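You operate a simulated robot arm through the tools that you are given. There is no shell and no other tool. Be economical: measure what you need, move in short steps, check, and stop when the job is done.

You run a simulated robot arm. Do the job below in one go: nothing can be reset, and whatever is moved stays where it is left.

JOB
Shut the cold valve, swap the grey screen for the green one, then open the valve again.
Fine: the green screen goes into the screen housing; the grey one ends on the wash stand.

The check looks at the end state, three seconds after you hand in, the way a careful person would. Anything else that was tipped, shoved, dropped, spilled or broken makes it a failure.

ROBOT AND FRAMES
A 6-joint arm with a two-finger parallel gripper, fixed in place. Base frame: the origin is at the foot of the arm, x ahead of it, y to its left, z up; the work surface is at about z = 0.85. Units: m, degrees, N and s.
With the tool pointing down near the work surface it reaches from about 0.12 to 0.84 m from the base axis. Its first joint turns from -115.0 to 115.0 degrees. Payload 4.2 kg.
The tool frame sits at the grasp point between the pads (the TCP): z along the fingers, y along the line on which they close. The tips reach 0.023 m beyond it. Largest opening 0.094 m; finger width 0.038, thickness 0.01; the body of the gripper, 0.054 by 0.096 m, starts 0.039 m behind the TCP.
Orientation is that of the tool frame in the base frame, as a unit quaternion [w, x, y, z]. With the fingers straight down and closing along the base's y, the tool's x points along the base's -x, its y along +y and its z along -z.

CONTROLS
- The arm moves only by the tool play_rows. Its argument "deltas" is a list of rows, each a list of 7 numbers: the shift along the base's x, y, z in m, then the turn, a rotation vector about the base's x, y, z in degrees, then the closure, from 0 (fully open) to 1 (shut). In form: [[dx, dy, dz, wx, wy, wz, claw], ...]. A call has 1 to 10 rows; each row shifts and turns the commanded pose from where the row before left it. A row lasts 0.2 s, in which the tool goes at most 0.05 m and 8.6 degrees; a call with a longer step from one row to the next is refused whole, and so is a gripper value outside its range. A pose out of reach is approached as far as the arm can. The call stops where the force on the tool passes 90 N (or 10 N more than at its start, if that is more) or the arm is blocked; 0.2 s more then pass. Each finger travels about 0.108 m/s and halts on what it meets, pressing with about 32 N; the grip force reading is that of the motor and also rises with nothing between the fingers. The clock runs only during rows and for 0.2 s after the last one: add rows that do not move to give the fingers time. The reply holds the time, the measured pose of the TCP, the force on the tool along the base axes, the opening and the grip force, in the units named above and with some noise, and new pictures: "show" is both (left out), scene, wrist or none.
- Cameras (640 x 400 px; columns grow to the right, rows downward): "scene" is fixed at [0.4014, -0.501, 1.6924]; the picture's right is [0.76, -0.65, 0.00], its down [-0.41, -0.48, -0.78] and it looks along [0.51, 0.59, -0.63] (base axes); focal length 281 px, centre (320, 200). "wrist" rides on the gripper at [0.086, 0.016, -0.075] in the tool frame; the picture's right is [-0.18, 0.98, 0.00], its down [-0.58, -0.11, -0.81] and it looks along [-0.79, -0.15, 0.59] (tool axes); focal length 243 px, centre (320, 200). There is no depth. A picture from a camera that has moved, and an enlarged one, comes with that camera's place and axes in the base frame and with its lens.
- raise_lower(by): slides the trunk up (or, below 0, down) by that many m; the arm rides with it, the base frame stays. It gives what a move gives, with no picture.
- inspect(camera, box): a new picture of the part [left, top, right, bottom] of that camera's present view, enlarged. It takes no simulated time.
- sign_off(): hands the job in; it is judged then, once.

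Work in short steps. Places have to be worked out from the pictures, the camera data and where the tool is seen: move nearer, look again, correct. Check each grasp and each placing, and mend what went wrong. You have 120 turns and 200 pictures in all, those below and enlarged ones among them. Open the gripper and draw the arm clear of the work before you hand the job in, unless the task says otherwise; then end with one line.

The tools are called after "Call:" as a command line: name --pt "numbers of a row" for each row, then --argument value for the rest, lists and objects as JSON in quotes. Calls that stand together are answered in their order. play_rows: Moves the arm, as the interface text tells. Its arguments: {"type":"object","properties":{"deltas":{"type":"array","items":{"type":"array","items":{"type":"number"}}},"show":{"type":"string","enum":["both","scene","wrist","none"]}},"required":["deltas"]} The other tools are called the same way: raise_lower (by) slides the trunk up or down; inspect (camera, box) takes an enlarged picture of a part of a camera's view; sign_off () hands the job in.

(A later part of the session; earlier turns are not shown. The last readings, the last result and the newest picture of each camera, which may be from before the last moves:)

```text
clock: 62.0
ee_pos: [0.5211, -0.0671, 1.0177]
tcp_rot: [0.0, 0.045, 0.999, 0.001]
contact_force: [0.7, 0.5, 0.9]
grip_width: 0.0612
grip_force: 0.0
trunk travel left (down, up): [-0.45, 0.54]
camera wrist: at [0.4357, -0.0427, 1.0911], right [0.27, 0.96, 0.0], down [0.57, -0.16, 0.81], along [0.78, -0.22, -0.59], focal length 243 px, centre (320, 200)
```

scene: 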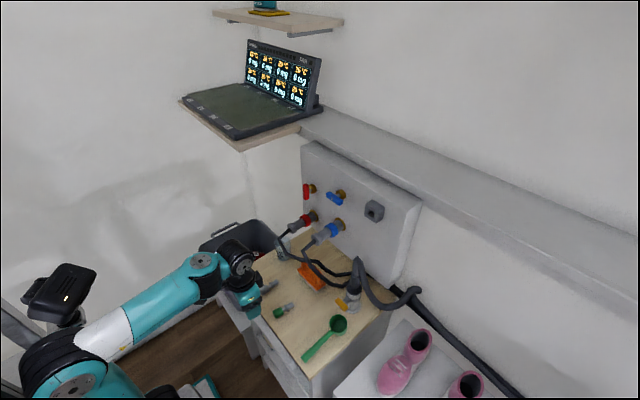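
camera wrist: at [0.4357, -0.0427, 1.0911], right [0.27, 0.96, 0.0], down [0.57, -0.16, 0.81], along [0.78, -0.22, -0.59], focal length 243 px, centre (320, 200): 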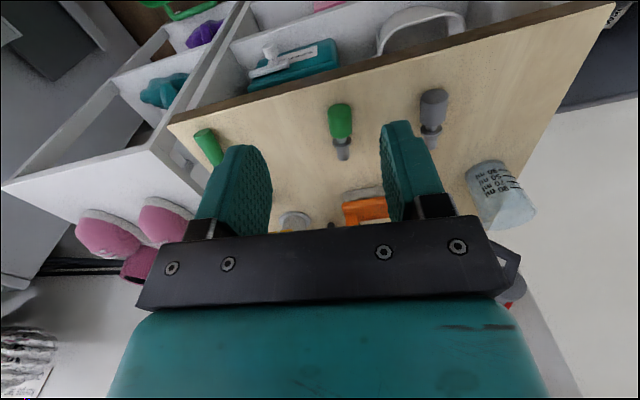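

The green screen now points its tip toward the panel (about -8°), cap at (0.600, -0.067). I align yaw, tilt the tool 30° forward along its heading and come above it.

Call:
play_rows --pt "0 0 0 0 0 -3 0.35" --pt "0.01 0 -0.01 -1.04 -7.43 0 0.35" --pt "0.015 0 -0.02 -1.04 -7.43 0 0.35" --pt "0.015 0 -0.02 -1.04 -7.43 0 0.35" --pt "0.015 0 -0.02 -1.04 -7.43 0 0.35" --pt "0 0 0 0 0 0 0.35"

Call:
inspect --camera "wrist" --box '[220, 20, 420, 230]'

```text
clock: 63.4
ee_pos: [0.5754, -0.0664, 0.9471]
tcp_rot: [0.259, 0.067, 0.964, -0.016]
contact_force: [-1.0, 0.0, 0.1]
grip_width: 0.0613
grip_force: 0.1
trunk travel left (down, up): [-0.45, 0.54]
camera wrist: at [0.4669, -0.0343, 0.9682], right [0.29, 0.95, 0.09], down [0.08, -0.12, 0.99], along [0.95, -0.28, -0.12], focal length 243 px, centre (320, 200)
```

scene: 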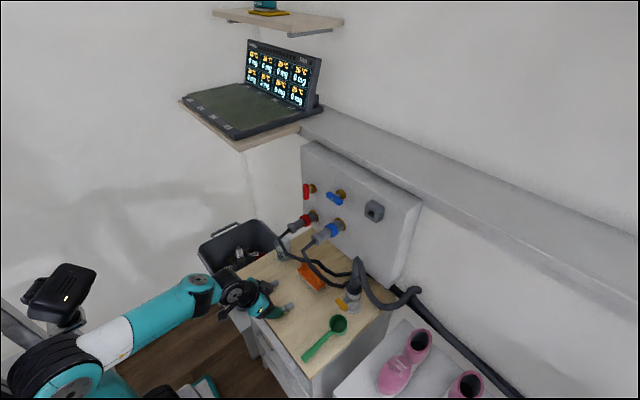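
wrist: 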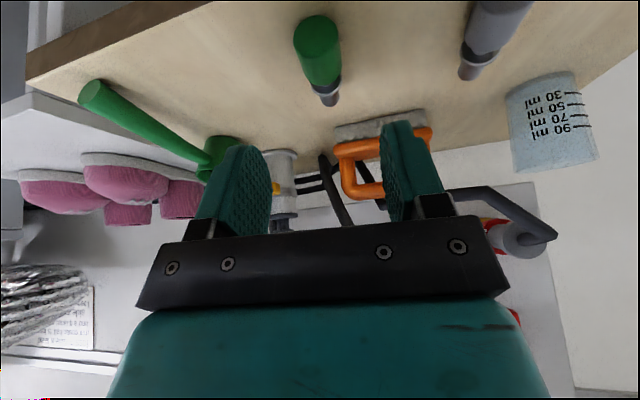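

```text
1.90 times, centred on (320, 125) of wrist
camera zoom: at [0.4669, -0.0343, 0.9682], right [0.29, 0.95, 0.09], down [0.08, -0.12, 0.99], along [0.95, -0.28, -0.12], focal length 462 px, centre (320, 343)
```

zoom: 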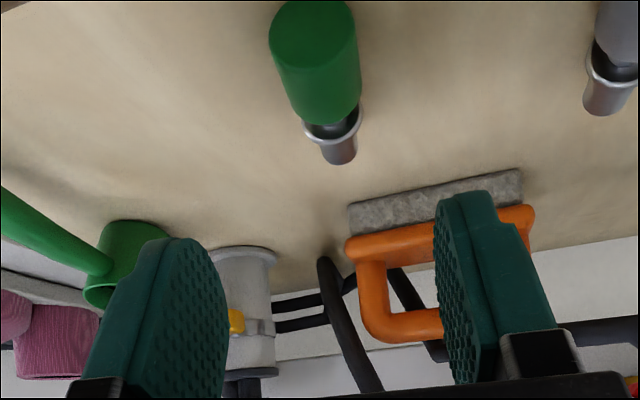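

Cap confirmed at about (0.602, -0.066). I descend to grasp height.

Call:
play_rows --pt "0.01 0 -0.02 0 0 0 0.35" --pt "0.0065 0.001 -0.02 0 0 0 0.35" --pt "0 0 -0.015 0 0 0 0.35" --pt "0 0 -0.008 0 0 0 0.35" --pt "0 0 -0.002 0 0 0 0.35" --pt "0 0 0 0 0 0 0.35" --show "wrist"

Call:
inspect --camera "wrist" --box '[220, 20, 420, 230]'

```text
clock: 64.8
ee_pos: [0.5917, -0.067, 0.8808]
tcp_rot: [0.259, 0.067, 0.964, -0.017]
contact_force: [-0.6, -0.2, 0.0]
grip_width: 0.061
grip_force: 0.1
trunk travel left (down, up): [-0.45, 0.54]
camera wrist: at [0.4829, -0.0343, 0.9022], right [0.29, 0.95, 0.09], down [0.08, -0.12, 0.99], along [0.95, -0.28, -0.12], focal length 243 px, centre (320, 200)
```

wrist: 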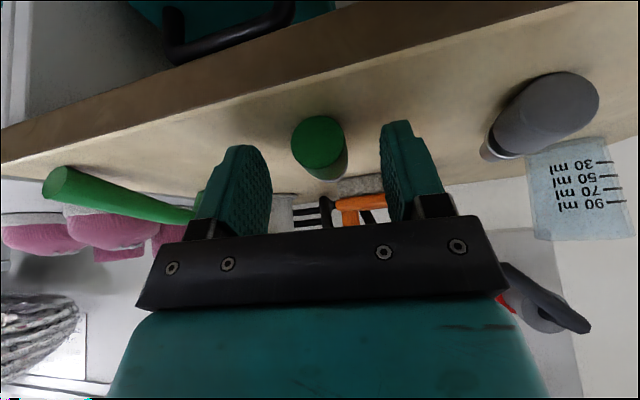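

```text
1.90 times, centred on (320, 125) of wrist
camera zoom: at [0.4829, -0.0343, 0.9022], right [0.29, 0.95, 0.09], down [0.08, -0.12, 0.99], along [0.95, -0.28, -0.12], focal length 462 px, centre (320, 343)
```

zoom: 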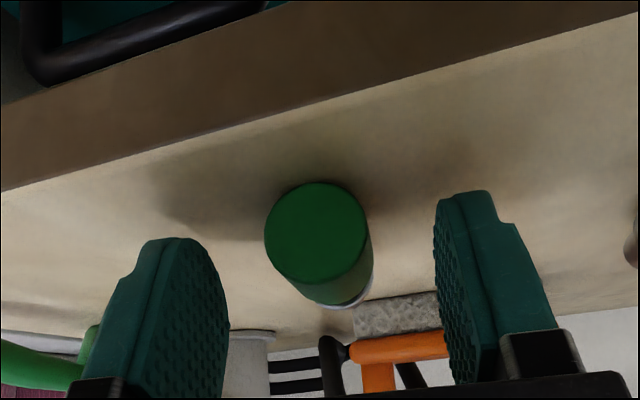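

The fingertips barely pass the cap axis at this tilt; I reduce the tilt to 20° and go 3 mm lower for a deeper grip.

Call:
play_rows --pt "0.002 0.001 0 0.7 4.95 0 0.35" --pt "0.002 0.001 0 0.7 4.95 0 0.35" --pt "0 0 -0.002 0 0 0 0.4" --pt "0 0 -0.001 0 0 0 0.4" --pt "0 0 0 0 0 0 0.4" --show "wrist"

```text
clock: 66.0
ee_pos: [0.5955, -0.0653, 0.8772]
tcp_rot: [0.173, 0.068, 0.983, -0.011]
contact_force: [-1.7, 0.4, 2.4]
grip_width: 0.0566
grip_force: 0.0
trunk travel left (down, up): [-0.45, 0.54]
camera wrist: at [0.4927, -0.033, 0.9185], right [0.31, 0.95, 0.06], down [0.25, -0.15, 0.96], along [0.92, -0.28, -0.29], focal length 243 px, centre (320, 200)
```

wrist: 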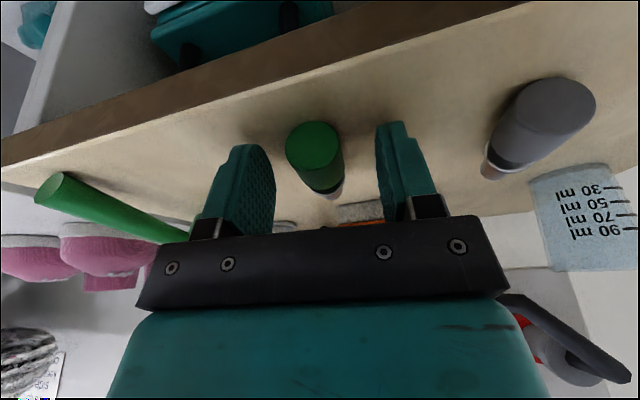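

Slight table contact only (2 N). I close fully and test with a small lift.

Call:
play_rows --pt "0 0 0.0005 0 0 0 0.6" --pt "0 0 0 0 0 0 0.75" --pt "0 0 0 0 0 0 0.9" --pt "0 0 0 0 0 0 1.0" --pt "0 0 0 0 0 0 1.0" --pt "0 0 0.004 0 0 0 1.0" --pt "0 0 0.005 0 0 0 1.0" --pt "0 0 0.006 0 0 0 1.0" --show "wrist"

Call:
inspect --camera "wrist" --box '[220, 20, 420, 230]'

Call:
inspect --camera "scene" --box '[230, 260, 358, 340]'

```text
clock: 67.8
ee_pos: [0.597, -0.0646, 0.8954]
tcp_rot: [0.173, 0.068, 0.983, -0.011]
contact_force: [-1.0, -0.4, -0.1]
grip_width: 0.024
grip_force: 32.4
trunk travel left (down, up): [-0.45, 0.54]
camera wrist: at [0.4933, -0.0327, 0.9349], right [0.31, 0.95, 0.06], down [0.25, -0.15, 0.96], along [0.92, -0.28, -0.29], focal length 243 px, centre (320, 200)
```

wrist: 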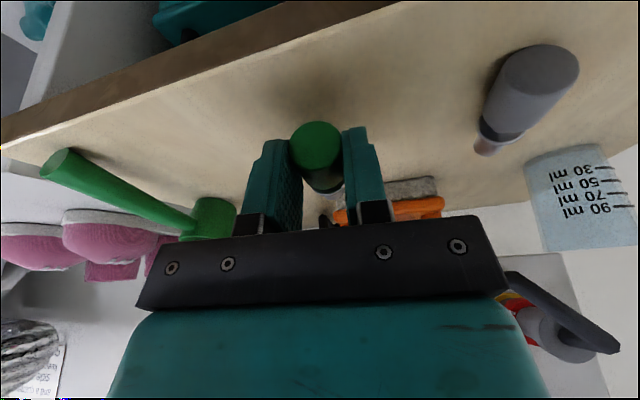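

```text
1.90 times, centred on (320, 125) of wrist
camera zoom: at [0.4933, -0.0327, 0.9349], right [0.31, 0.95, 0.06], down [0.25, -0.15, 0.96], along [0.92, -0.28, -0.29], focal length 462 px, centre (320, 343)
```

zoom: 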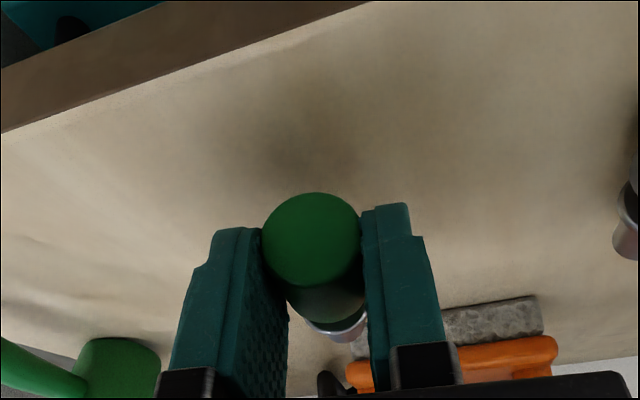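

```text
5.00 times, centred on (294, 300) of scene
camera zoom: at [0.4014, -0.501, 1.6924], right [0.76, -0.65, 0.0], down [-0.41, -0.48, -0.78], along [0.51, 0.59, -0.63], focal length 1404 px, centre (450, -300)
```

zoom: 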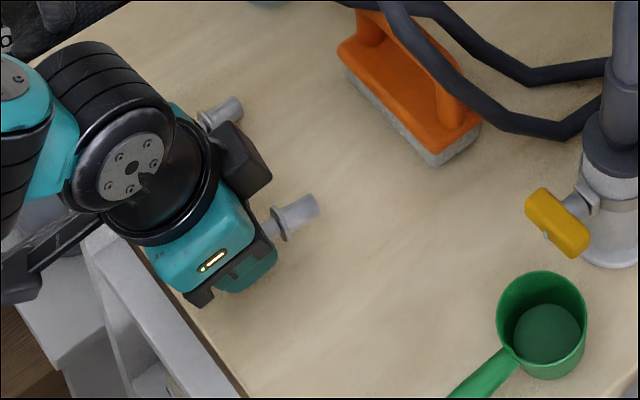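

The screen is held level. I rise gently, then align the yaw to straight ahead.

Call:
play_rows --pt "0 0 0.01 0 0 0 1.0" --pt "0 0 0.015 0 0 0 1.0" --pt "-0.005 -0.01 0.02 0 0 0 1.0" --pt "-0.01 -0.015 0.02 0 0 0 1.0" --pt "-0.01 -0.015 0.02 0 0 2 1.0" --pt "0 -0.015 0.015 0 0 3 1.0" --pt "0 -0.015 0 0 0 3 1.0" --pt "0 -0.015 0 0 0 0 1.0" --pt "0 -0.015 0 0 0 0 1.0" --pt "0 -0.008 0 0 0 0 1.0" --show "none"

Call:
raise_lower --by 0.2

Call:
play_rows --pt "0 0 0 0 0 0 1.0"

```text
clock: 70.0
ee_pos: [0.5718, -0.1735, 0.9938]
tcp_rot: [0.174, 0.0, 0.985, 0.001]
contact_force: [0.2, 0.2, -0.3]
grip_width: 0.0243
grip_force: 31.8
trunk travel left (down, up): [-0.45, 0.54]
```

```text
clock: 72.1
ee_pos: [0.5716, -0.1708, 1.1933]
tcp_rot: [0.174, 0.0, 0.985, 0.001]
contact_force: [0.1, 0.2, -0.2]
grip_width: 0.0245
grip_force: 32.4
trunk travel left (down, up): [-0.65, 0.34]
```

```text
clock: 72.5
ee_pos: [0.5718, -0.1715, 1.1936]
tcp_rot: [0.174, 0.0, 0.985, 0.0]
contact_force: [0.2, 0.6, 0.1]
grip_width: 0.0243
grip_force: 31.9
trunk travel left (down, up): [-0.65, 0.34]
camera wrist: at [0.4653, -0.1553, 1.2336], right [0.17, 0.98, 0.06], down [0.27, -0.11, 0.96], along [0.95, -0.15, -0.29], focal length 243 px, centre (320, 200)
```

scene: 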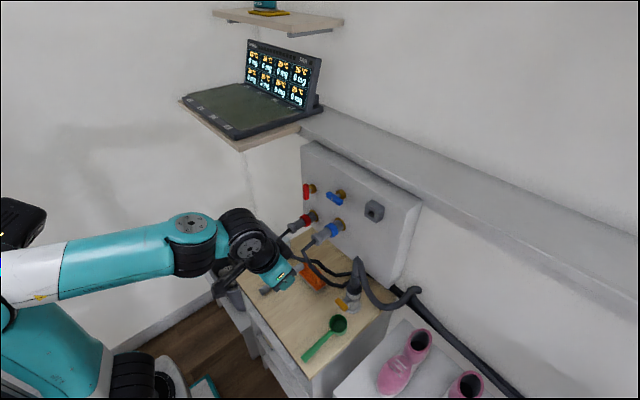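
wrist: 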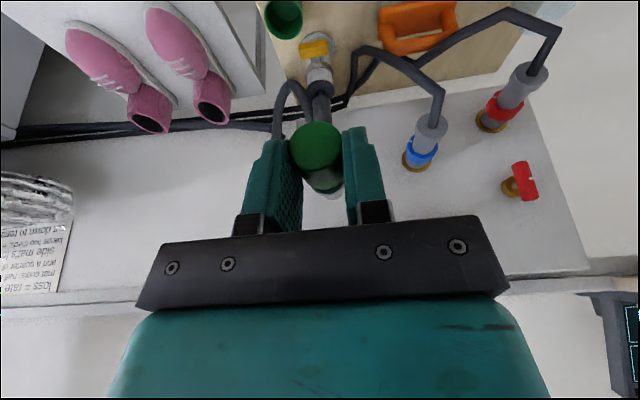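

Held and level. I bring it in front of the housing, tip about 3 cm short of the mouth, at TCP z ≈ 1.2185.

Call:
play_rows --pt "0.01 -0.001 0.012 0 0 0 1.0" --pt "0.025 -0.001 0.013 0 0 0 1.0" --pt "0.03 0 0 0 0 0 1.0" --pt "0.03 0 0 0 0 0 1.0" --pt "0.03 0 0 0 0 0 1.0" --pt "0.03 0 0 0 0 0 1.0" --pt "0.025 0 0 0 0 0 1.0" --pt "0.015 0 0 0 0 0 1.0" --pt "0 0 0 0 0 0 1.0"

Call:
inspect --camera "scene" --box '[330, 180, 410, 230]'

Call:
inspect --camera "wrist" --box '[250, 90, 400, 230]'

```text
clock: 74.5
ee_pos: [0.7676, -0.173, 1.2178]
tcp_rot: [0.173, -0.001, 0.985, 0.001]
contact_force: [0.0, 0.0, 0.3]
grip_width: 0.0244
grip_force: 31.8
trunk travel left (down, up): [-0.65, 0.34]
camera wrist: at [0.6614, -0.156, 1.258], right [0.17, 0.98, 0.06], down [0.27, -0.11, 0.96], along [0.95, -0.15, -0.29], focal length 243 px, centre (320, 200)
```

scene: 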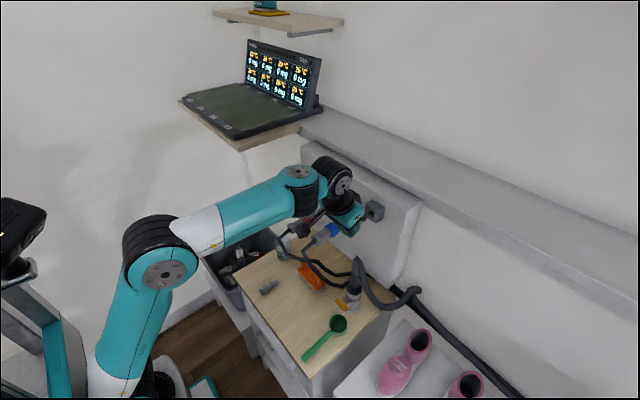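
wrist: 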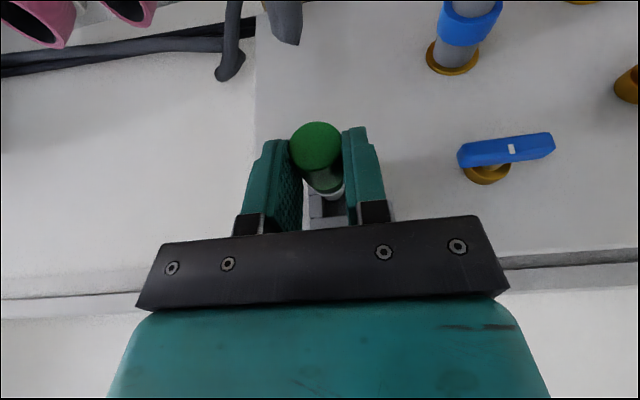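

```text
8.00 times, centred on (370, 205) of scene
camera zoom: at [0.4014, -0.501, 1.6924], right [0.76, -0.65, 0.0], down [-0.41, -0.48, -0.78], along [0.51, 0.59, -0.63], focal length 2246 px, centre (-80, 160)
```

zoom: 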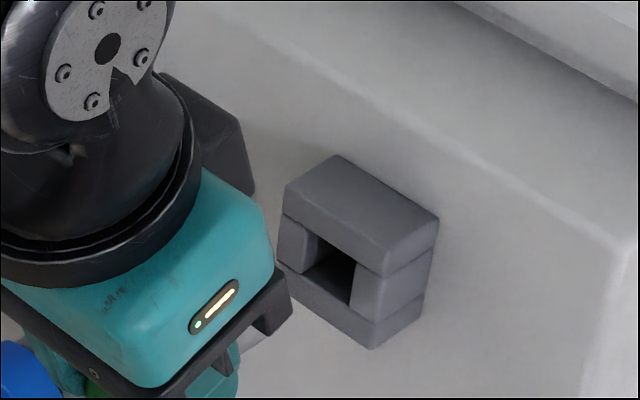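

```text
2.86 times, centred on (325, 160) of wrist
camera zoom: at [0.6614, -0.156, 1.258], right [0.17, 0.98, 0.06], down [0.27, -0.11, 0.96], along [0.95, -0.15, -0.29], focal length 693 px, centre (306, 314)
```

zoom: 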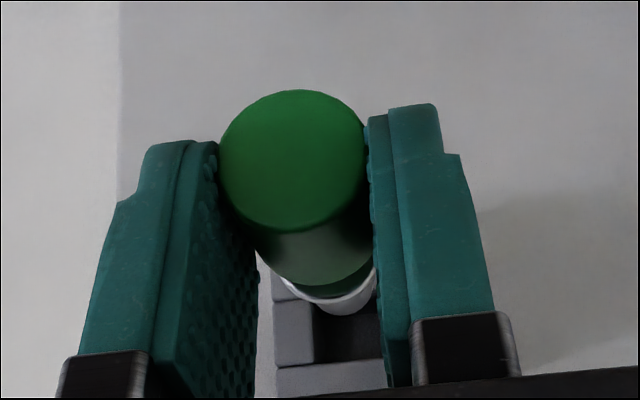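

The screen axis is at about y -0.1735, z 1.202; the hole centre is at about y -0.1757, z 1.2035. I correct by (-2, +1) mm and advance to near the mouth.

Call:
play_rows --pt "0.008 -0.002 0.001 0 0 0 1.0" --pt "0.01 0 0 0 0 0 1.0" --pt "0.007 0 0 0 0 0 1.0" --pt "0 0 0 0 0 0 1.0"

Call:
inspect --camera "scene" --box '[330, 180, 410, 230]'

Call:
inspect --camera "wrist" --box '[270, 120, 370, 230]'

```text
clock: 75.5
ee_pos: [0.7917, -0.1759, 1.2181]
tcp_rot: [0.174, 0.0, 0.985, 0.001]
contact_force: [0.4, -0.2, -0.9]
grip_width: 0.0243
grip_force: 31.7
trunk travel left (down, up): [-0.65, 0.34]
camera wrist: at [0.6853, -0.1586, 1.2591], right [0.17, 0.98, 0.06], down [0.27, -0.11, 0.96], along [0.95, -0.15, -0.29], focal length 243 px, centre (320, 200)
```

scene: 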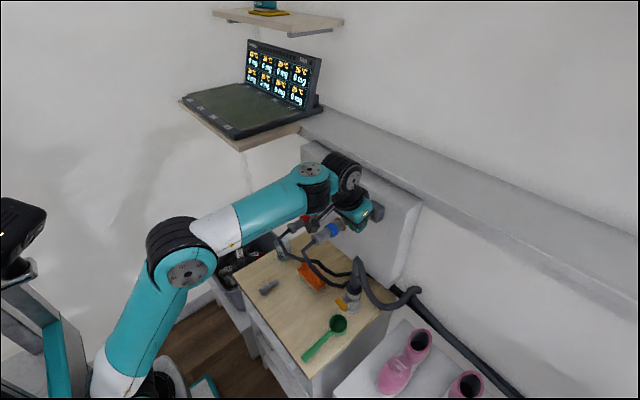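
wrist: 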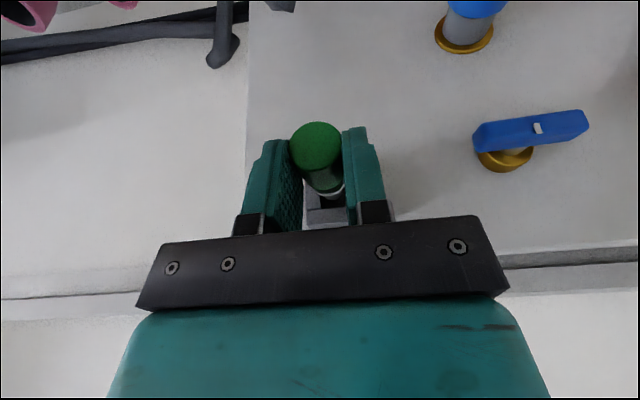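

```text
8.00 times, centred on (370, 205) of scene
camera zoom: at [0.4014, -0.501, 1.6924], right [0.76, -0.65, 0.0], down [-0.41, -0.48, -0.78], along [0.51, 0.59, -0.63], focal length 2246 px, centre (-80, 160)
```

zoom: 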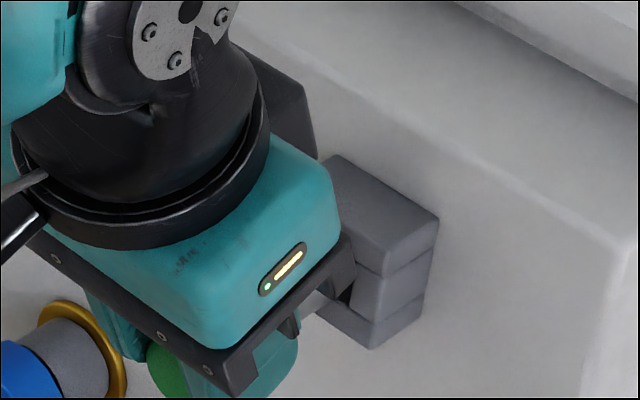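

```text
3.64 times, centred on (320, 175) of wrist
camera zoom: at [0.6853, -0.1586, 1.2591], right [0.17, 0.98, 0.06], down [0.27, -0.11, 0.96], along [0.95, -0.15, -0.29], focal length 882 px, centre (320, 291)
```

zoom: 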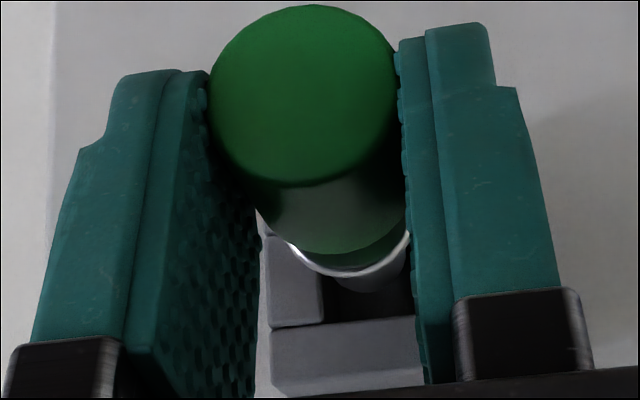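

Barrel and hole line up sideways; vertically the hole is ~2 mm higher. I raise 1.5 mm and push in with small steps, watching the force.

Call:
play_rows --pt "0 0 0.0015 0 0 0 1.0" --pt "0.005 0 0 0 0 0 1.0" --pt "0.005 0 0 0 0 0 1.0" --pt "0.003 0 0 0 0 0 1.0" --pt "0 0 0 0 0 0 1.0" --show "wrist"

Call:
inspect --camera "wrist" --box '[270, 120, 370, 230]'

```text
clock: 76.7
ee_pos: [0.8044, -0.1757, 1.2203]
tcp_rot: [0.173, 0.0, 0.985, 0.001]
contact_force: [-6.6, 0.9, -2.5]
grip_width: 0.0242
grip_force: 31.9
trunk travel left (down, up): [-0.65, 0.34]
camera wrist: at [0.6981, -0.1591, 1.2607], right [0.17, 0.98, 0.06], down [0.27, -0.11, 0.96], along [0.95, -0.15, -0.29], focal length 243 px, centre (320, 200)
```

wrist: 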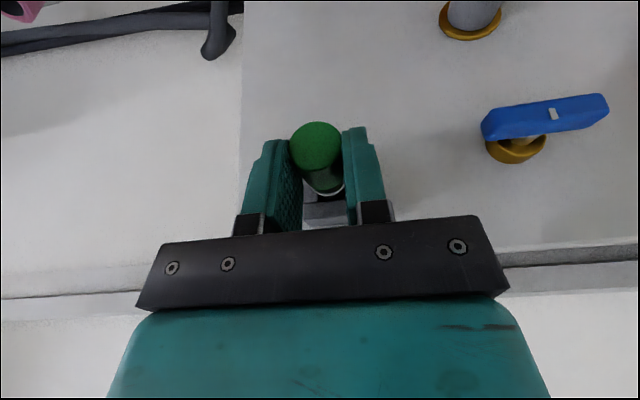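

```text
3.64 times, centred on (320, 175) of wrist
camera zoom: at [0.6981, -0.1591, 1.2607], right [0.17, 0.98, 0.06], down [0.27, -0.11, 0.96], along [0.95, -0.15, -0.29], focal length 882 px, centre (320, 291)
```

zoom: 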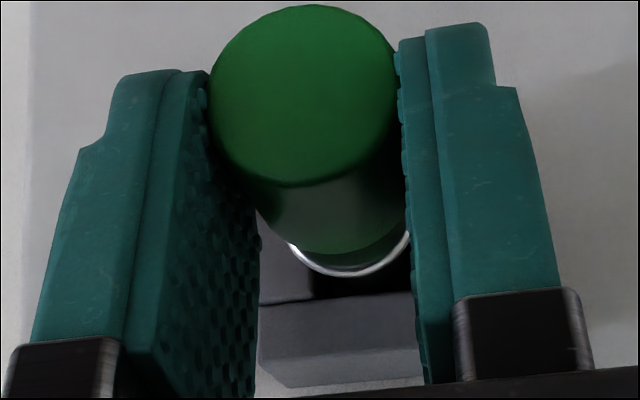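

A light contact (-6.6 N) at the mouth, with a downward component. I lower 1 mm and push gently further.

Call:
play_rows --pt "0 0 -0.001 0 0 0 1.0" --pt "0.003 0 0 0 0 0 1.0" --pt "0 0 0 0 0 0 1.0" --show "none"

```text
clock: 77.5
ee_pos: [0.8071, -0.1756, 1.2194]
tcp_rot: [0.173, 0.0, 0.985, 0.0]
contact_force: [-4.6, 1.7, -0.2]
grip_width: 0.0244
grip_force: 32.0
trunk travel left (down, up): [-0.65, 0.34]
```

It moves in with lower force. I continue in steps.

Call:
play_rows --pt "0.004 0 0 0 0 0 1.0" --pt "0.004 0 0 0 0 0 1.0" --pt "0 0 0 0 0 0 1.0" --show "wrist"

Call:
inspect --camera "wrist" --box '[270, 120, 370, 230]'

Call:
inspect --camera "scene" --box '[330, 180, 410, 230]'

```text
clock: 78.3
ee_pos: [0.8152, -0.176, 1.2206]
tcp_rot: [0.174, 0.0, 0.985, 0.001]
contact_force: [-3.9, 3.8, 1.6]
grip_width: 0.0242
grip_force: 32.1
trunk travel left (down, up): [-0.65, 0.34]
camera wrist: at [0.7091, -0.1591, 1.2604], right [0.17, 0.98, 0.06], down [0.27, -0.11, 0.96], along [0.95, -0.15, -0.28], focal length 243 px, centre (320, 200)
```

wrist: 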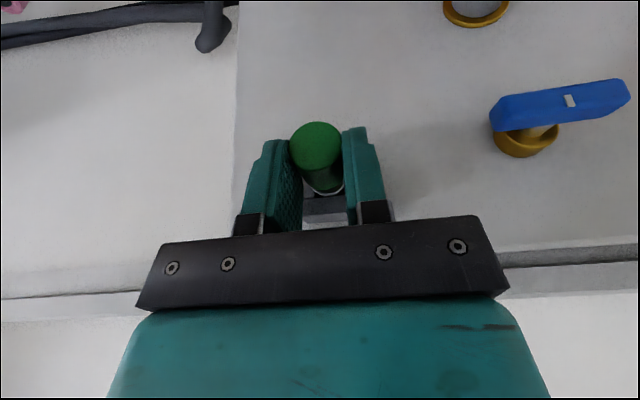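

```text
3.64 times, centred on (320, 175) of wrist
camera zoom: at [0.7091, -0.1591, 1.2604], right [0.17, 0.98, 0.06], down [0.27, -0.11, 0.96], along [0.95, -0.15, -0.28], focal length 882 px, centre (320, 291)
```

zoom: 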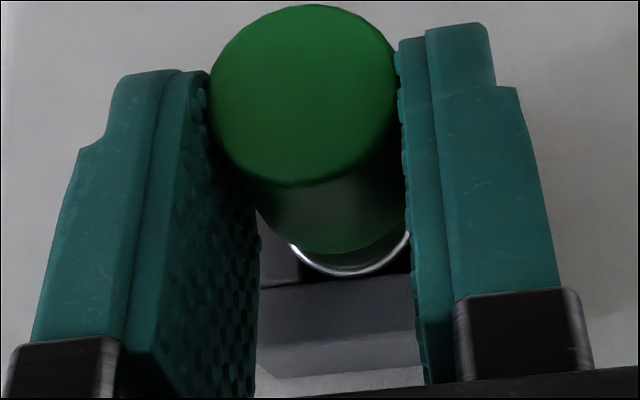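

```text
8.00 times, centred on (370, 205) of scene
camera zoom: at [0.4014, -0.501, 1.6924], right [0.76, -0.65, 0.0], down [-0.41, -0.48, -0.78], along [0.51, 0.59, -0.63], focal length 2246 px, centre (-80, 160)
```

zoom: 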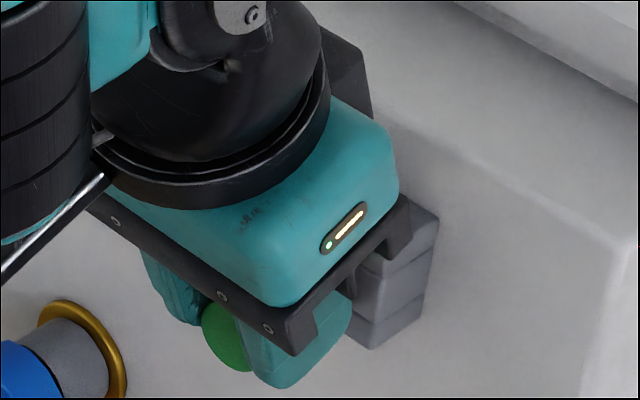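

Sliding in well. I continue until it seats.

Call:
play_rows --pt "0.004 0 0 0 0 0 1.0" --pt "0.004 0 0 0 0 0 1.0" --pt "0 0 0 0 0 0 1.0" --show "none"

Call:
play_rows --pt "0.003 0 0 0 0 0 1.0" --pt "0 0 0 0 0 0 1.0" --show "wrist"

Call:
inspect --camera "wrist" --box '[270, 120, 370, 230]'

```text
clock: 79.1
ee_pos: [0.8229, -0.1762, 1.2211]
tcp_rot: [0.173, 0.001, 0.985, 0.001]
contact_force: [-24.2, 0.4, -4.3]
grip_width: 0.0246
grip_force: 31.7
trunk travel left (down, up): [-0.65, 0.34]
```

```text
clock: 79.7
ee_pos: [0.8254, -0.1768, 1.2225]
tcp_rot: [0.174, 0.001, 0.985, 0.001]
contact_force: [-22.7, -1.7, -0.5]
grip_width: 0.0242
grip_force: 32.7
trunk travel left (down, up): [-0.65, 0.34]
camera wrist: at [0.7188, -0.159, 1.2614], right [0.17, 0.98, 0.06], down [0.27, -0.11, 0.96], along [0.95, -0.15, -0.28], focal length 243 px, centre (320, 200)
```

wrist: 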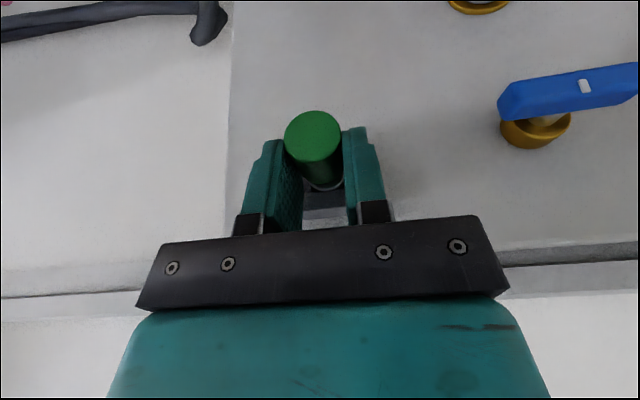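

```text
3.64 times, centred on (320, 175) of wrist
camera zoom: at [0.7188, -0.159, 1.2614], right [0.17, 0.98, 0.06], down [0.27, -0.11, 0.96], along [0.95, -0.15, -0.28], focal length 882 px, centre (320, 291)
```

zoom: 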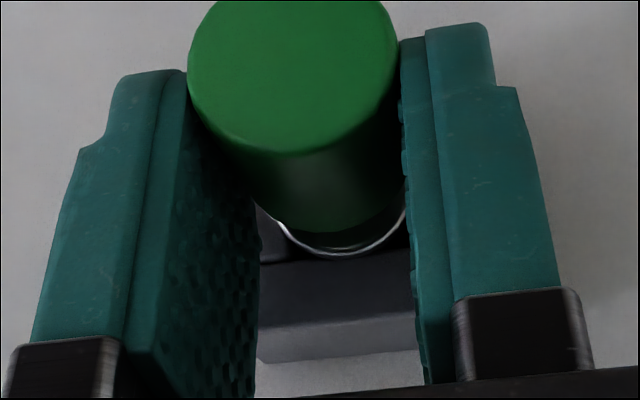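

The cap slipped back in the fingers at ~23 N, so the screen has hit a stop. The cap's back face is at x≈0.81, about where the grey one sat. I check in the scene view.

Call:
inspect --camera "scene" --box '[338, 190, 402, 230]'

Call:
inspect --camera "wrist" --box '[260, 100, 380, 220]'

```text
10.00 times, centred on (370, 210) of scene
camera zoom: at [0.4014, -0.501, 1.6924], right [0.76, -0.65, 0.0], down [-0.41, -0.48, -0.78], along [0.51, 0.59, -0.63], focal length 2807 px, centre (-180, 100)
```

zoom: 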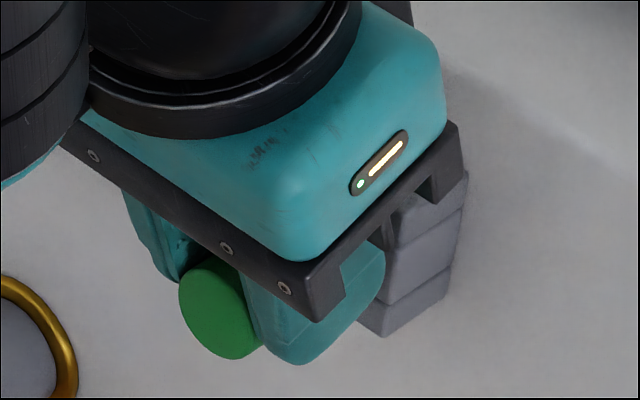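

```text
3.33 times, centred on (320, 160) of wrist
camera zoom: at [0.7188, -0.159, 1.2614], right [0.17, 0.98, 0.06], down [0.27, -0.11, 0.96], along [0.95, -0.15, -0.28], focal length 809 px, centre (320, 333)
```

zoom: 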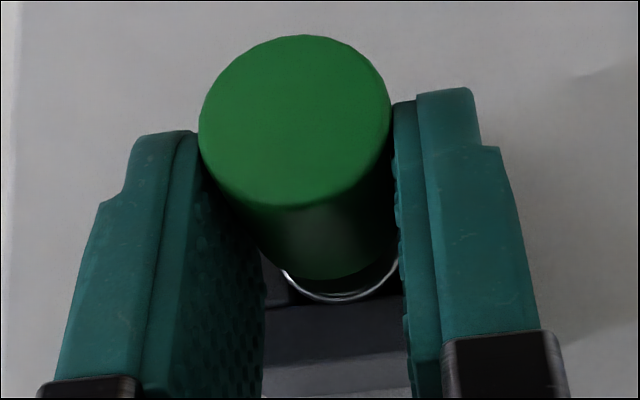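

Edge positions of the cap (left/bottom) match those of the seated grey cap to within a pixel, so it appears seated. I release and back off to verify.

Call:
play_rows --pt "-0.002 0 -0.001 0 0 0 0.8" --pt "0 0 0 0 0 0 0.6" --pt "0 0 0 0 0 0 0.4" --pt "0 0 0 0 0 0 0.4" --show "wrist"

Call:
play_rows --pt "-0.02 0 0.005 0 0 0 0.4" --pt "-0.04 0 0.01 0 0 0 0.4" --pt "-0.045 0 0 0 0 0 0.4" --pt "-0.045 0 0 0 0 0 0.4" --pt "0 0 0 0 0 0 0.4"

Call:
inspect --camera "scene" --box '[260, 150, 440, 262]'

Call:
inspect --camera "scene" --box '[338, 190, 402, 230]'

```text
clock: 80.7
ee_pos: [0.8253, -0.1757, 1.2199]
tcp_rot: [0.174, -0.001, 0.985, 0.001]
contact_force: [-0.4, 0.1, -0.5]
grip_width: 0.0566
grip_force: 0.1
trunk travel left (down, up): [-0.65, 0.34]
camera wrist: at [0.7183, -0.1587, 1.2595], right [0.17, 0.98, 0.06], down [0.27, -0.11, 0.96], along [0.95, -0.15, -0.28], focal length 243 px, centre (320, 200)
```

wrist: 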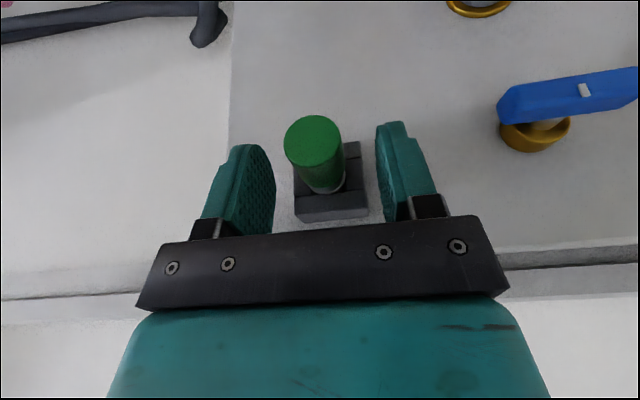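

```text
clock: 81.9
ee_pos: [0.6752, -0.177, 1.2337]
tcp_rot: [0.174, -0.001, 0.985, 0.001]
contact_force: [0.5, 0.2, 0.2]
grip_width: 0.0562
grip_force: 0.0
trunk travel left (down, up): [-0.65, 0.34]
camera wrist: at [0.5688, -0.159, 1.2752], right [0.17, 0.98, 0.06], down [0.27, -0.11, 0.96], along [0.95, -0.15, -0.28], focal length 243 px, centre (320, 200)
```

scene: 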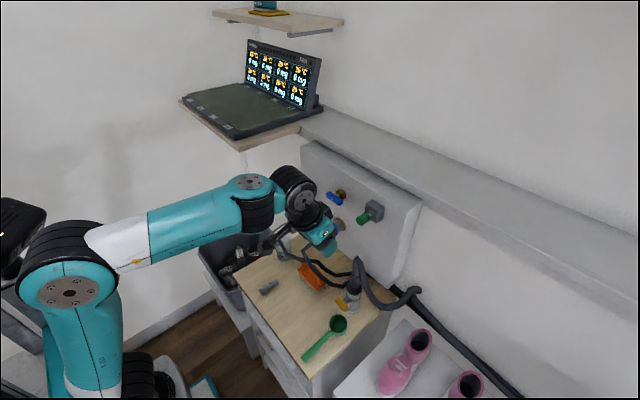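
wrist: 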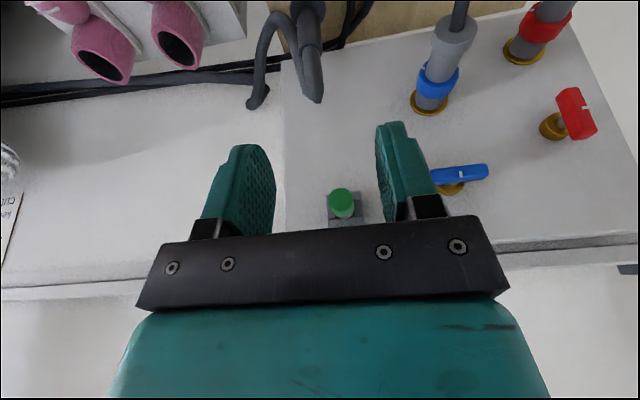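

```text
3.56 times, centred on (350, 206) of scene
camera zoom: at [0.4014, -0.501, 1.6924], right [0.76, -0.65, 0.0], down [-0.41, -0.48, -0.78], along [0.51, 0.59, -0.63], focal length 998 px, centre (213, 179)
```

zoom: 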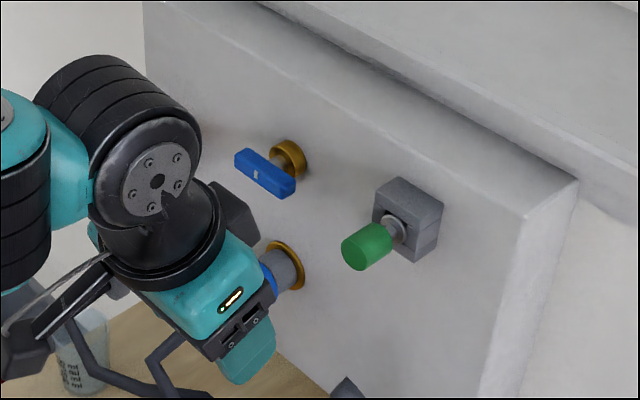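

```text
10.00 times, centred on (370, 210) of scene
camera zoom: at [0.4014, -0.501, 1.6924], right [0.76, -0.65, 0.0], down [-0.41, -0.48, -0.78], along [0.51, 0.59, -0.63], focal length 2807 px, centre (-180, 100)
```

zoom: 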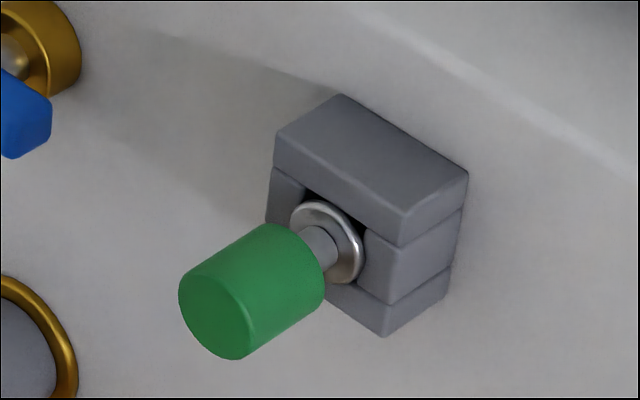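

The green screen is seated with its flange on the housing, exactly like the grey one was. Now I go back for the valve: tilt forward and then roll 91° as at release, in front of the handle.

Call:
play_rows --pt "-0.002 0.022 0.002 0 -7.5 0 0.4" --pt "-0.002 0.022 0.002 0 -7.5 0 0.4" --pt "-0.002 0.022 0.002 0 -7.5 0 0.4" --pt "-0.002 0.022 0.003 0 -7.5 0 0.4" --pt "-0.002 0.022 0.003 0 -7.5 0 0.4" --pt "0 0.022 0.003 0 -7.5 0 0.4" --show "none"

Call:
play_rows --pt "0 0 0 8.3 0 0 0.45" --pt "0 0 0 8.3 0 0 0.45" --pt "0 0 0 8.3 0 0 0.45" --pt "0 0 0 8.3 0 0 0.45" --pt "0 0 -0.01 8.3 0 0 0.45" --pt "0 0 -0.01 8.3 0 0 0.45" --pt "0 0 -0.01 8.3 0 0 0.5" --pt "0 0 -0.01 8.3 0 0 0.5" --pt "0.01 0 -0.01 8.3 0 0 0.5" --pt "0.01 0 -0.01 8.3 0 0 0.5" --show "none"

Call:
play_rows --pt "0 0 0 7.5 0 0 0.5" --pt "0 0 0 0 0 0 0.5"

```text
clock: 83.3
ee_pos: [0.6647, -0.0452, 1.2499]
tcp_rot: [0.538, 0.001, 0.843, 0.0]
contact_force: [0.1, 0.4, 0.8]
grip_width: 0.0563
grip_force: 0.0
trunk travel left (down, up): [-0.65, 0.34]
```

```text
clock: 85.5
ee_pos: [0.6834, -0.044, 1.1892]
tcp_rot: [0.403, 0.357, 0.631, 0.56]
contact_force: [-0.4, 0.1, 0.7]
grip_width: 0.0472
grip_force: 0.1
trunk travel left (down, up): [-0.65, 0.34]
```

```text
clock: 86.1
ee_pos: [0.6851, -0.0442, 1.1898]
tcp_rot: [0.377, 0.382, 0.593, 0.6]
contact_force: [0.1, 0.0, 0.1]
grip_width: 0.0474
grip_force: 0.2
trunk travel left (down, up): [-0.65, 0.34]
camera wrist: at [0.5801, 0.0026, 1.2052], right [0.08, -0.18, 0.98], down [-0.49, -0.87, -0.12], along [0.87, -0.47, -0.15], focal length 243 px, centre (320, 200)
```

scene: 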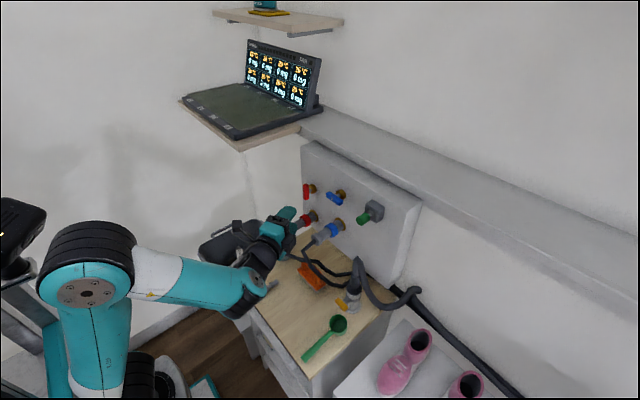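
wrist: 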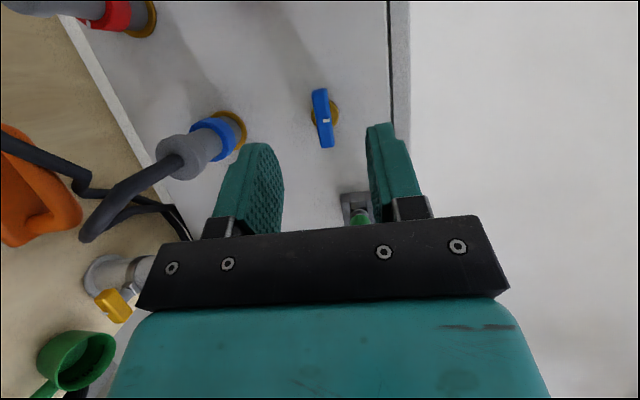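

Same pose as at the earlier retreat. I retrace the path to the handle and close on it.

Call:
play_rows --pt "0.04 0 -0.008 0 0 0 0.5" --pt "0.045 0 -0.001 0 0 0 0.5" --pt "0.04 0 0 0 0 0 0.5" --pt "0.015 0 0 0 0 0 0.5" --pt "0.01 0 0 0 0 0 0.5" --pt "0 0 0 0 0 0 0.5" --show "wrist"

Call:
play_rows --pt "0 0 0 0 0 0 0.7" --pt "0 0 0 0 0 0 0.85" --pt "0 0 0 0 0 0 0.95" --pt "0 0 0 0 0 0 0.95" --show "wrist"

```text
clock: 87.5
ee_pos: [0.8351, -0.0446, 1.1788]
tcp_rot: [0.379, 0.381, 0.593, 0.599]
contact_force: [0.1, -0.3, -0.4]
grip_width: 0.0471
grip_force: 0.1
trunk travel left (down, up): [-0.65, 0.34]
camera wrist: at [0.7311, 0.0027, 1.1961], right [0.08, -0.18, 0.98], down [-0.49, -0.87, -0.12], along [0.87, -0.47, -0.15], focal length 243 px, centre (320, 200)
```

wrist: 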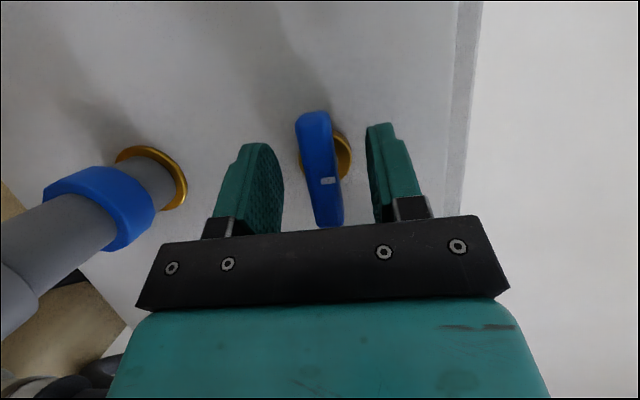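

```text
clock: 88.5
ee_pos: [0.8351, -0.0444, 1.1788]
tcp_rot: [0.379, 0.382, 0.594, 0.599]
contact_force: [1.8, 0.1, 2.0]
grip_width: 0.0161
grip_force: 44.9
trunk travel left (down, up): [-0.65, 0.34]
camera wrist: at [0.731, 0.0027, 1.1962], right [0.08, -0.18, 0.98], down [-0.49, -0.87, -0.12], along [0.87, -0.47, -0.15], focal length 243 px, centre (320, 200)
```

wrist: 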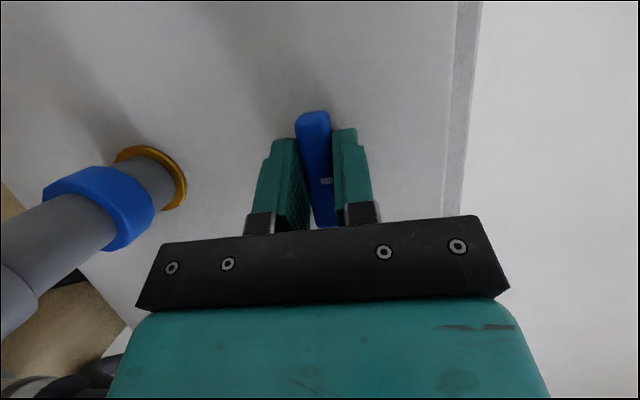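

Gripped. I turn it back counter-clockwise.

Call:
play_rows --pt "0 0 0.001 -6 0 0 0.95" --pt "0 0 0 -6 0 0 0.95" --pt "0 0 0 -6 0 0 0.95" --pt "0 0 0 -6 0 0 0.95" --pt "0 0 0 -6 0 0 0.95" --pt "0 0 0 -6 0 0 0.95" --pt "0 0 0 -6 0 0 0.95" --show "none"

Call:
play_rows --pt "0 0 0 -6 0 0 0.95" --pt "0 0 0 -6 0 0 0.95" --pt "0 0 0 -6 0 0 0.95" --pt "0 0 0 -6 0 0 0.95" --pt "0 0 0 -6 0 0 0.95" --pt "0 0 0 -6 0 0 0.95" --pt "0 0 0 -6 0 0 0.95" --show "wrist"

```text
clock: 90.1
ee_pos: [0.8349, -0.0445, 1.1783]
tcp_rot: [0.49, 0.22, 0.769, 0.346]
contact_force: [-3.7, -3.1, -9.9]
grip_width: 0.0159
grip_force: 45.0
trunk travel left (down, up): [-0.65, 0.34]
```

```text
clock: 91.7
ee_pos: [0.8359, -0.0454, 1.1797]
tcp_rot: [0.535, 0.03, 0.843, 0.048]
contact_force: [-10.0, -8.0, -16.2]
grip_width: 0.0159
grip_force: 45.1
trunk travel left (down, up): [-0.65, 0.34]
camera wrist: at [0.7309, -0.023, 1.1351], right [0.08, 0.96, 0.28], down [-0.48, -0.21, 0.85], along [0.87, -0.2, 0.45], focal length 243 px, centre (320, 200)
```

wrist: 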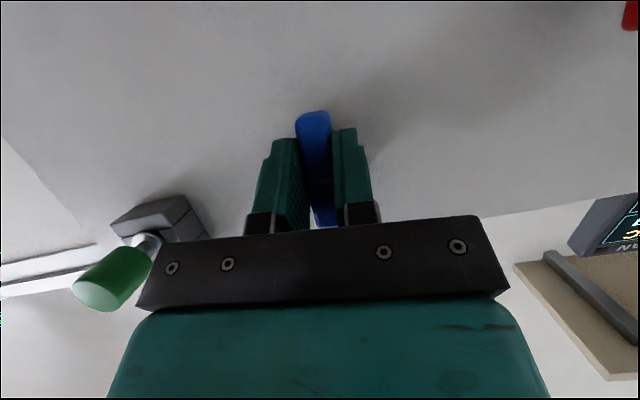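

6.5° remain; I finish the turn with a slight overshoot.

Call:
play_rows --pt "0 0 -0.001 -3.5 0 0 0.95" --pt "0 0 0 -3.5 0 0 0.95" --pt "0 0 0 0 0 0 0.95" --show "none"

Call:
play_rows --pt "0 0 0 0 0 0 0.7" --pt "0 0 0 0 0 0 0.5" --pt "0 0 0 0 0 0 0.45" --pt "0 0 0 0 0 0 0.45" --pt "-0.02 0 0 0 0 0 0.45" --pt "-0.04 0 0 0 0 0 0.45" --pt "-0.045 0 0 0 0 0 0.4" --pt "-0.045 0 0.02 0 0 0 0.2" --pt "-0.045 0 0.02 0 0 0 0"

Call:
inspect --camera "wrist" --box '[150, 0, 480, 220]'

Call:
inspect --camera "scene" --box '[260, 150, 440, 262]'

```text
clock: 92.5
ee_pos: [0.8349, -0.0448, 1.1791]
tcp_rot: [0.538, -0.002, 0.843, -0.003]
contact_force: [-8.5, -8.9, -5.7]
grip_width: 0.0159
grip_force: 45.4
trunk travel left (down, up): [-0.65, 0.34]
```

```text
clock: 94.5
ee_pos: [0.6379, -0.0429, 1.2183]
tcp_rot: [0.538, -0.004, 0.843, -0.002]
contact_force: [0.7, 0.8, -1.3]
grip_width: 0.094
grip_force: 0.0
trunk travel left (down, up): [-0.65, 0.34]
camera wrist: at [0.535, -0.0268, 1.1705], right [0.08, 0.98, 0.16], down [-0.48, -0.1, 0.87], along [0.87, -0.14, 0.47], focal length 243 px, centre (320, 200)
```

scene: 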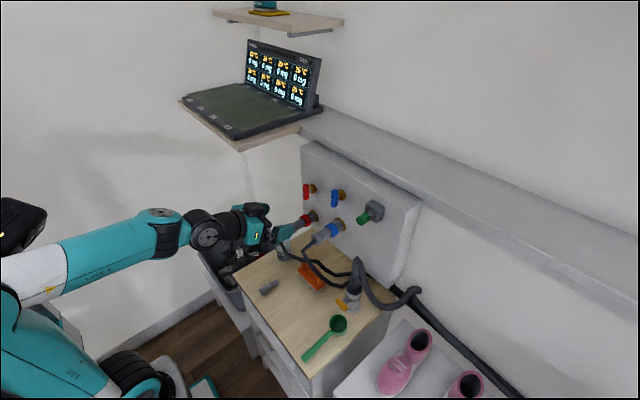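
wrist: 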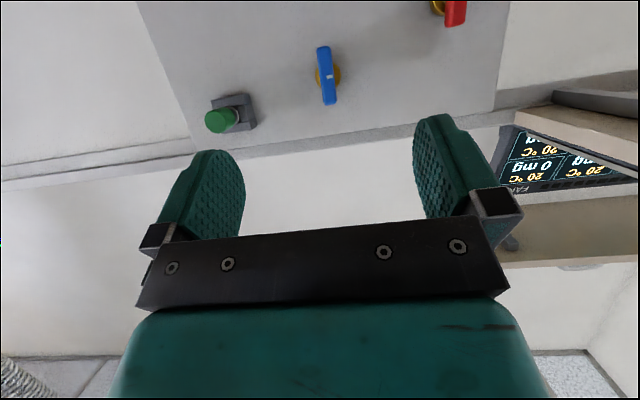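

```text
1.82 times, centred on (315, 110) of wrist
camera zoom: at [0.535, -0.0268, 1.1705], right [0.08, 0.98, 0.16], down [-0.48, -0.1, 0.87], along [0.87, -0.14, 0.47], focal length 441 px, centre (329, 364)
```

zoom: 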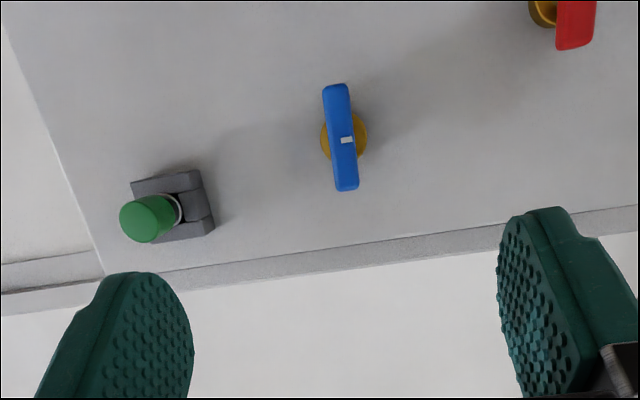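

```text
3.56 times, centred on (350, 206) of scene
camera zoom: at [0.4014, -0.501, 1.6924], right [0.76, -0.65, 0.0], down [-0.41, -0.48, -0.78], along [0.51, 0.59, -0.63], focal length 998 px, centre (213, 179)
```

zoom: 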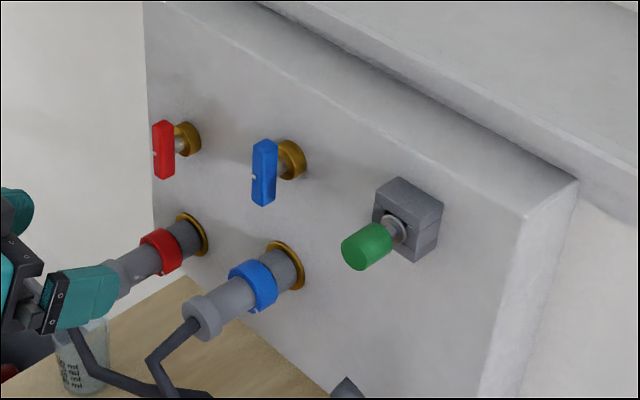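

Everything matches the starting state, with green in place of grey. I back off a little more and check the table.

Call:
play_rows --pt "-0.04 0 0.04 0 0 0 0" --pt "-0.03 0 0.04 0 0 0 0" --pt "0 0 0 0 0 0 0" --show "scene"

Call:
inspect --camera "scene" --box '[220, 230, 420, 355]'

```text
refused: row 1 steps farther than a row can; nothing moved
```

```text
3.20 times, centred on (320, 292) of scene
camera zoom: at [0.4014, -0.501, 1.6924], right [0.76, -0.65, 0.0], down [-0.41, -0.48, -0.78], along [0.51, 0.59, -0.63], focal length 898 px, centre (320, -96)
```

zoom: 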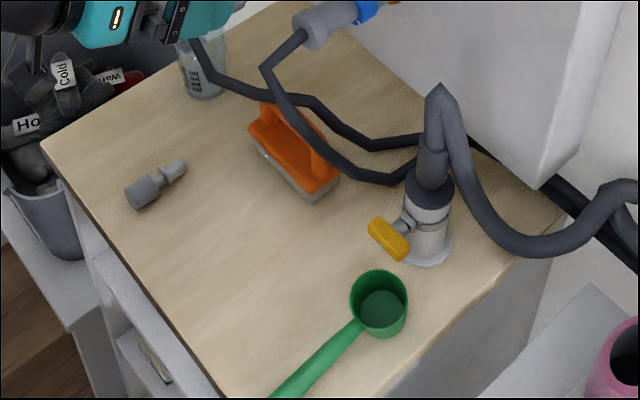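

The grey screen lies safely on the stand and nothing else has moved. I back the arm away a bit with smaller steps.

Call:
play_rows --pt "-0.02 0 0.03 0 0 0 0" --pt "-0.02 0 0.03 0 0 0 0" --pt "0 0 0.03 0 0 0 0" --pt "0 0 0 0 0 0 0" --show "scene"

```text
clock: 95.5
ee_pos: [0.6177, -0.0359, 1.3063]
tcp_rot: [0.538, -0.002, 0.843, -0.003]
contact_force: [-0.2, -0.1, -0.3]
grip_width: 0.094
grip_force: 0.0
out of reach, approached as far as the arm can: row 2, 3
trunk travel left (down, up): [-0.65, 0.34]
```

scene: 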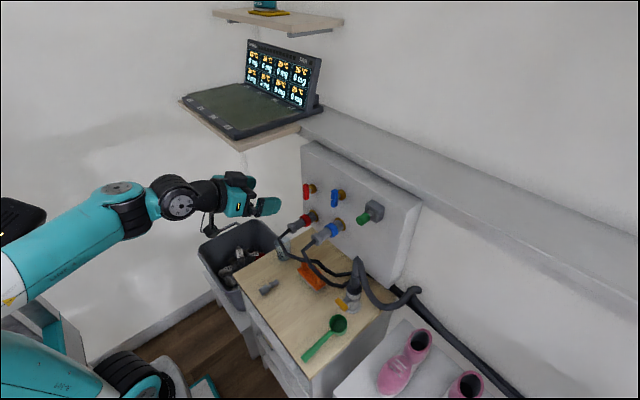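

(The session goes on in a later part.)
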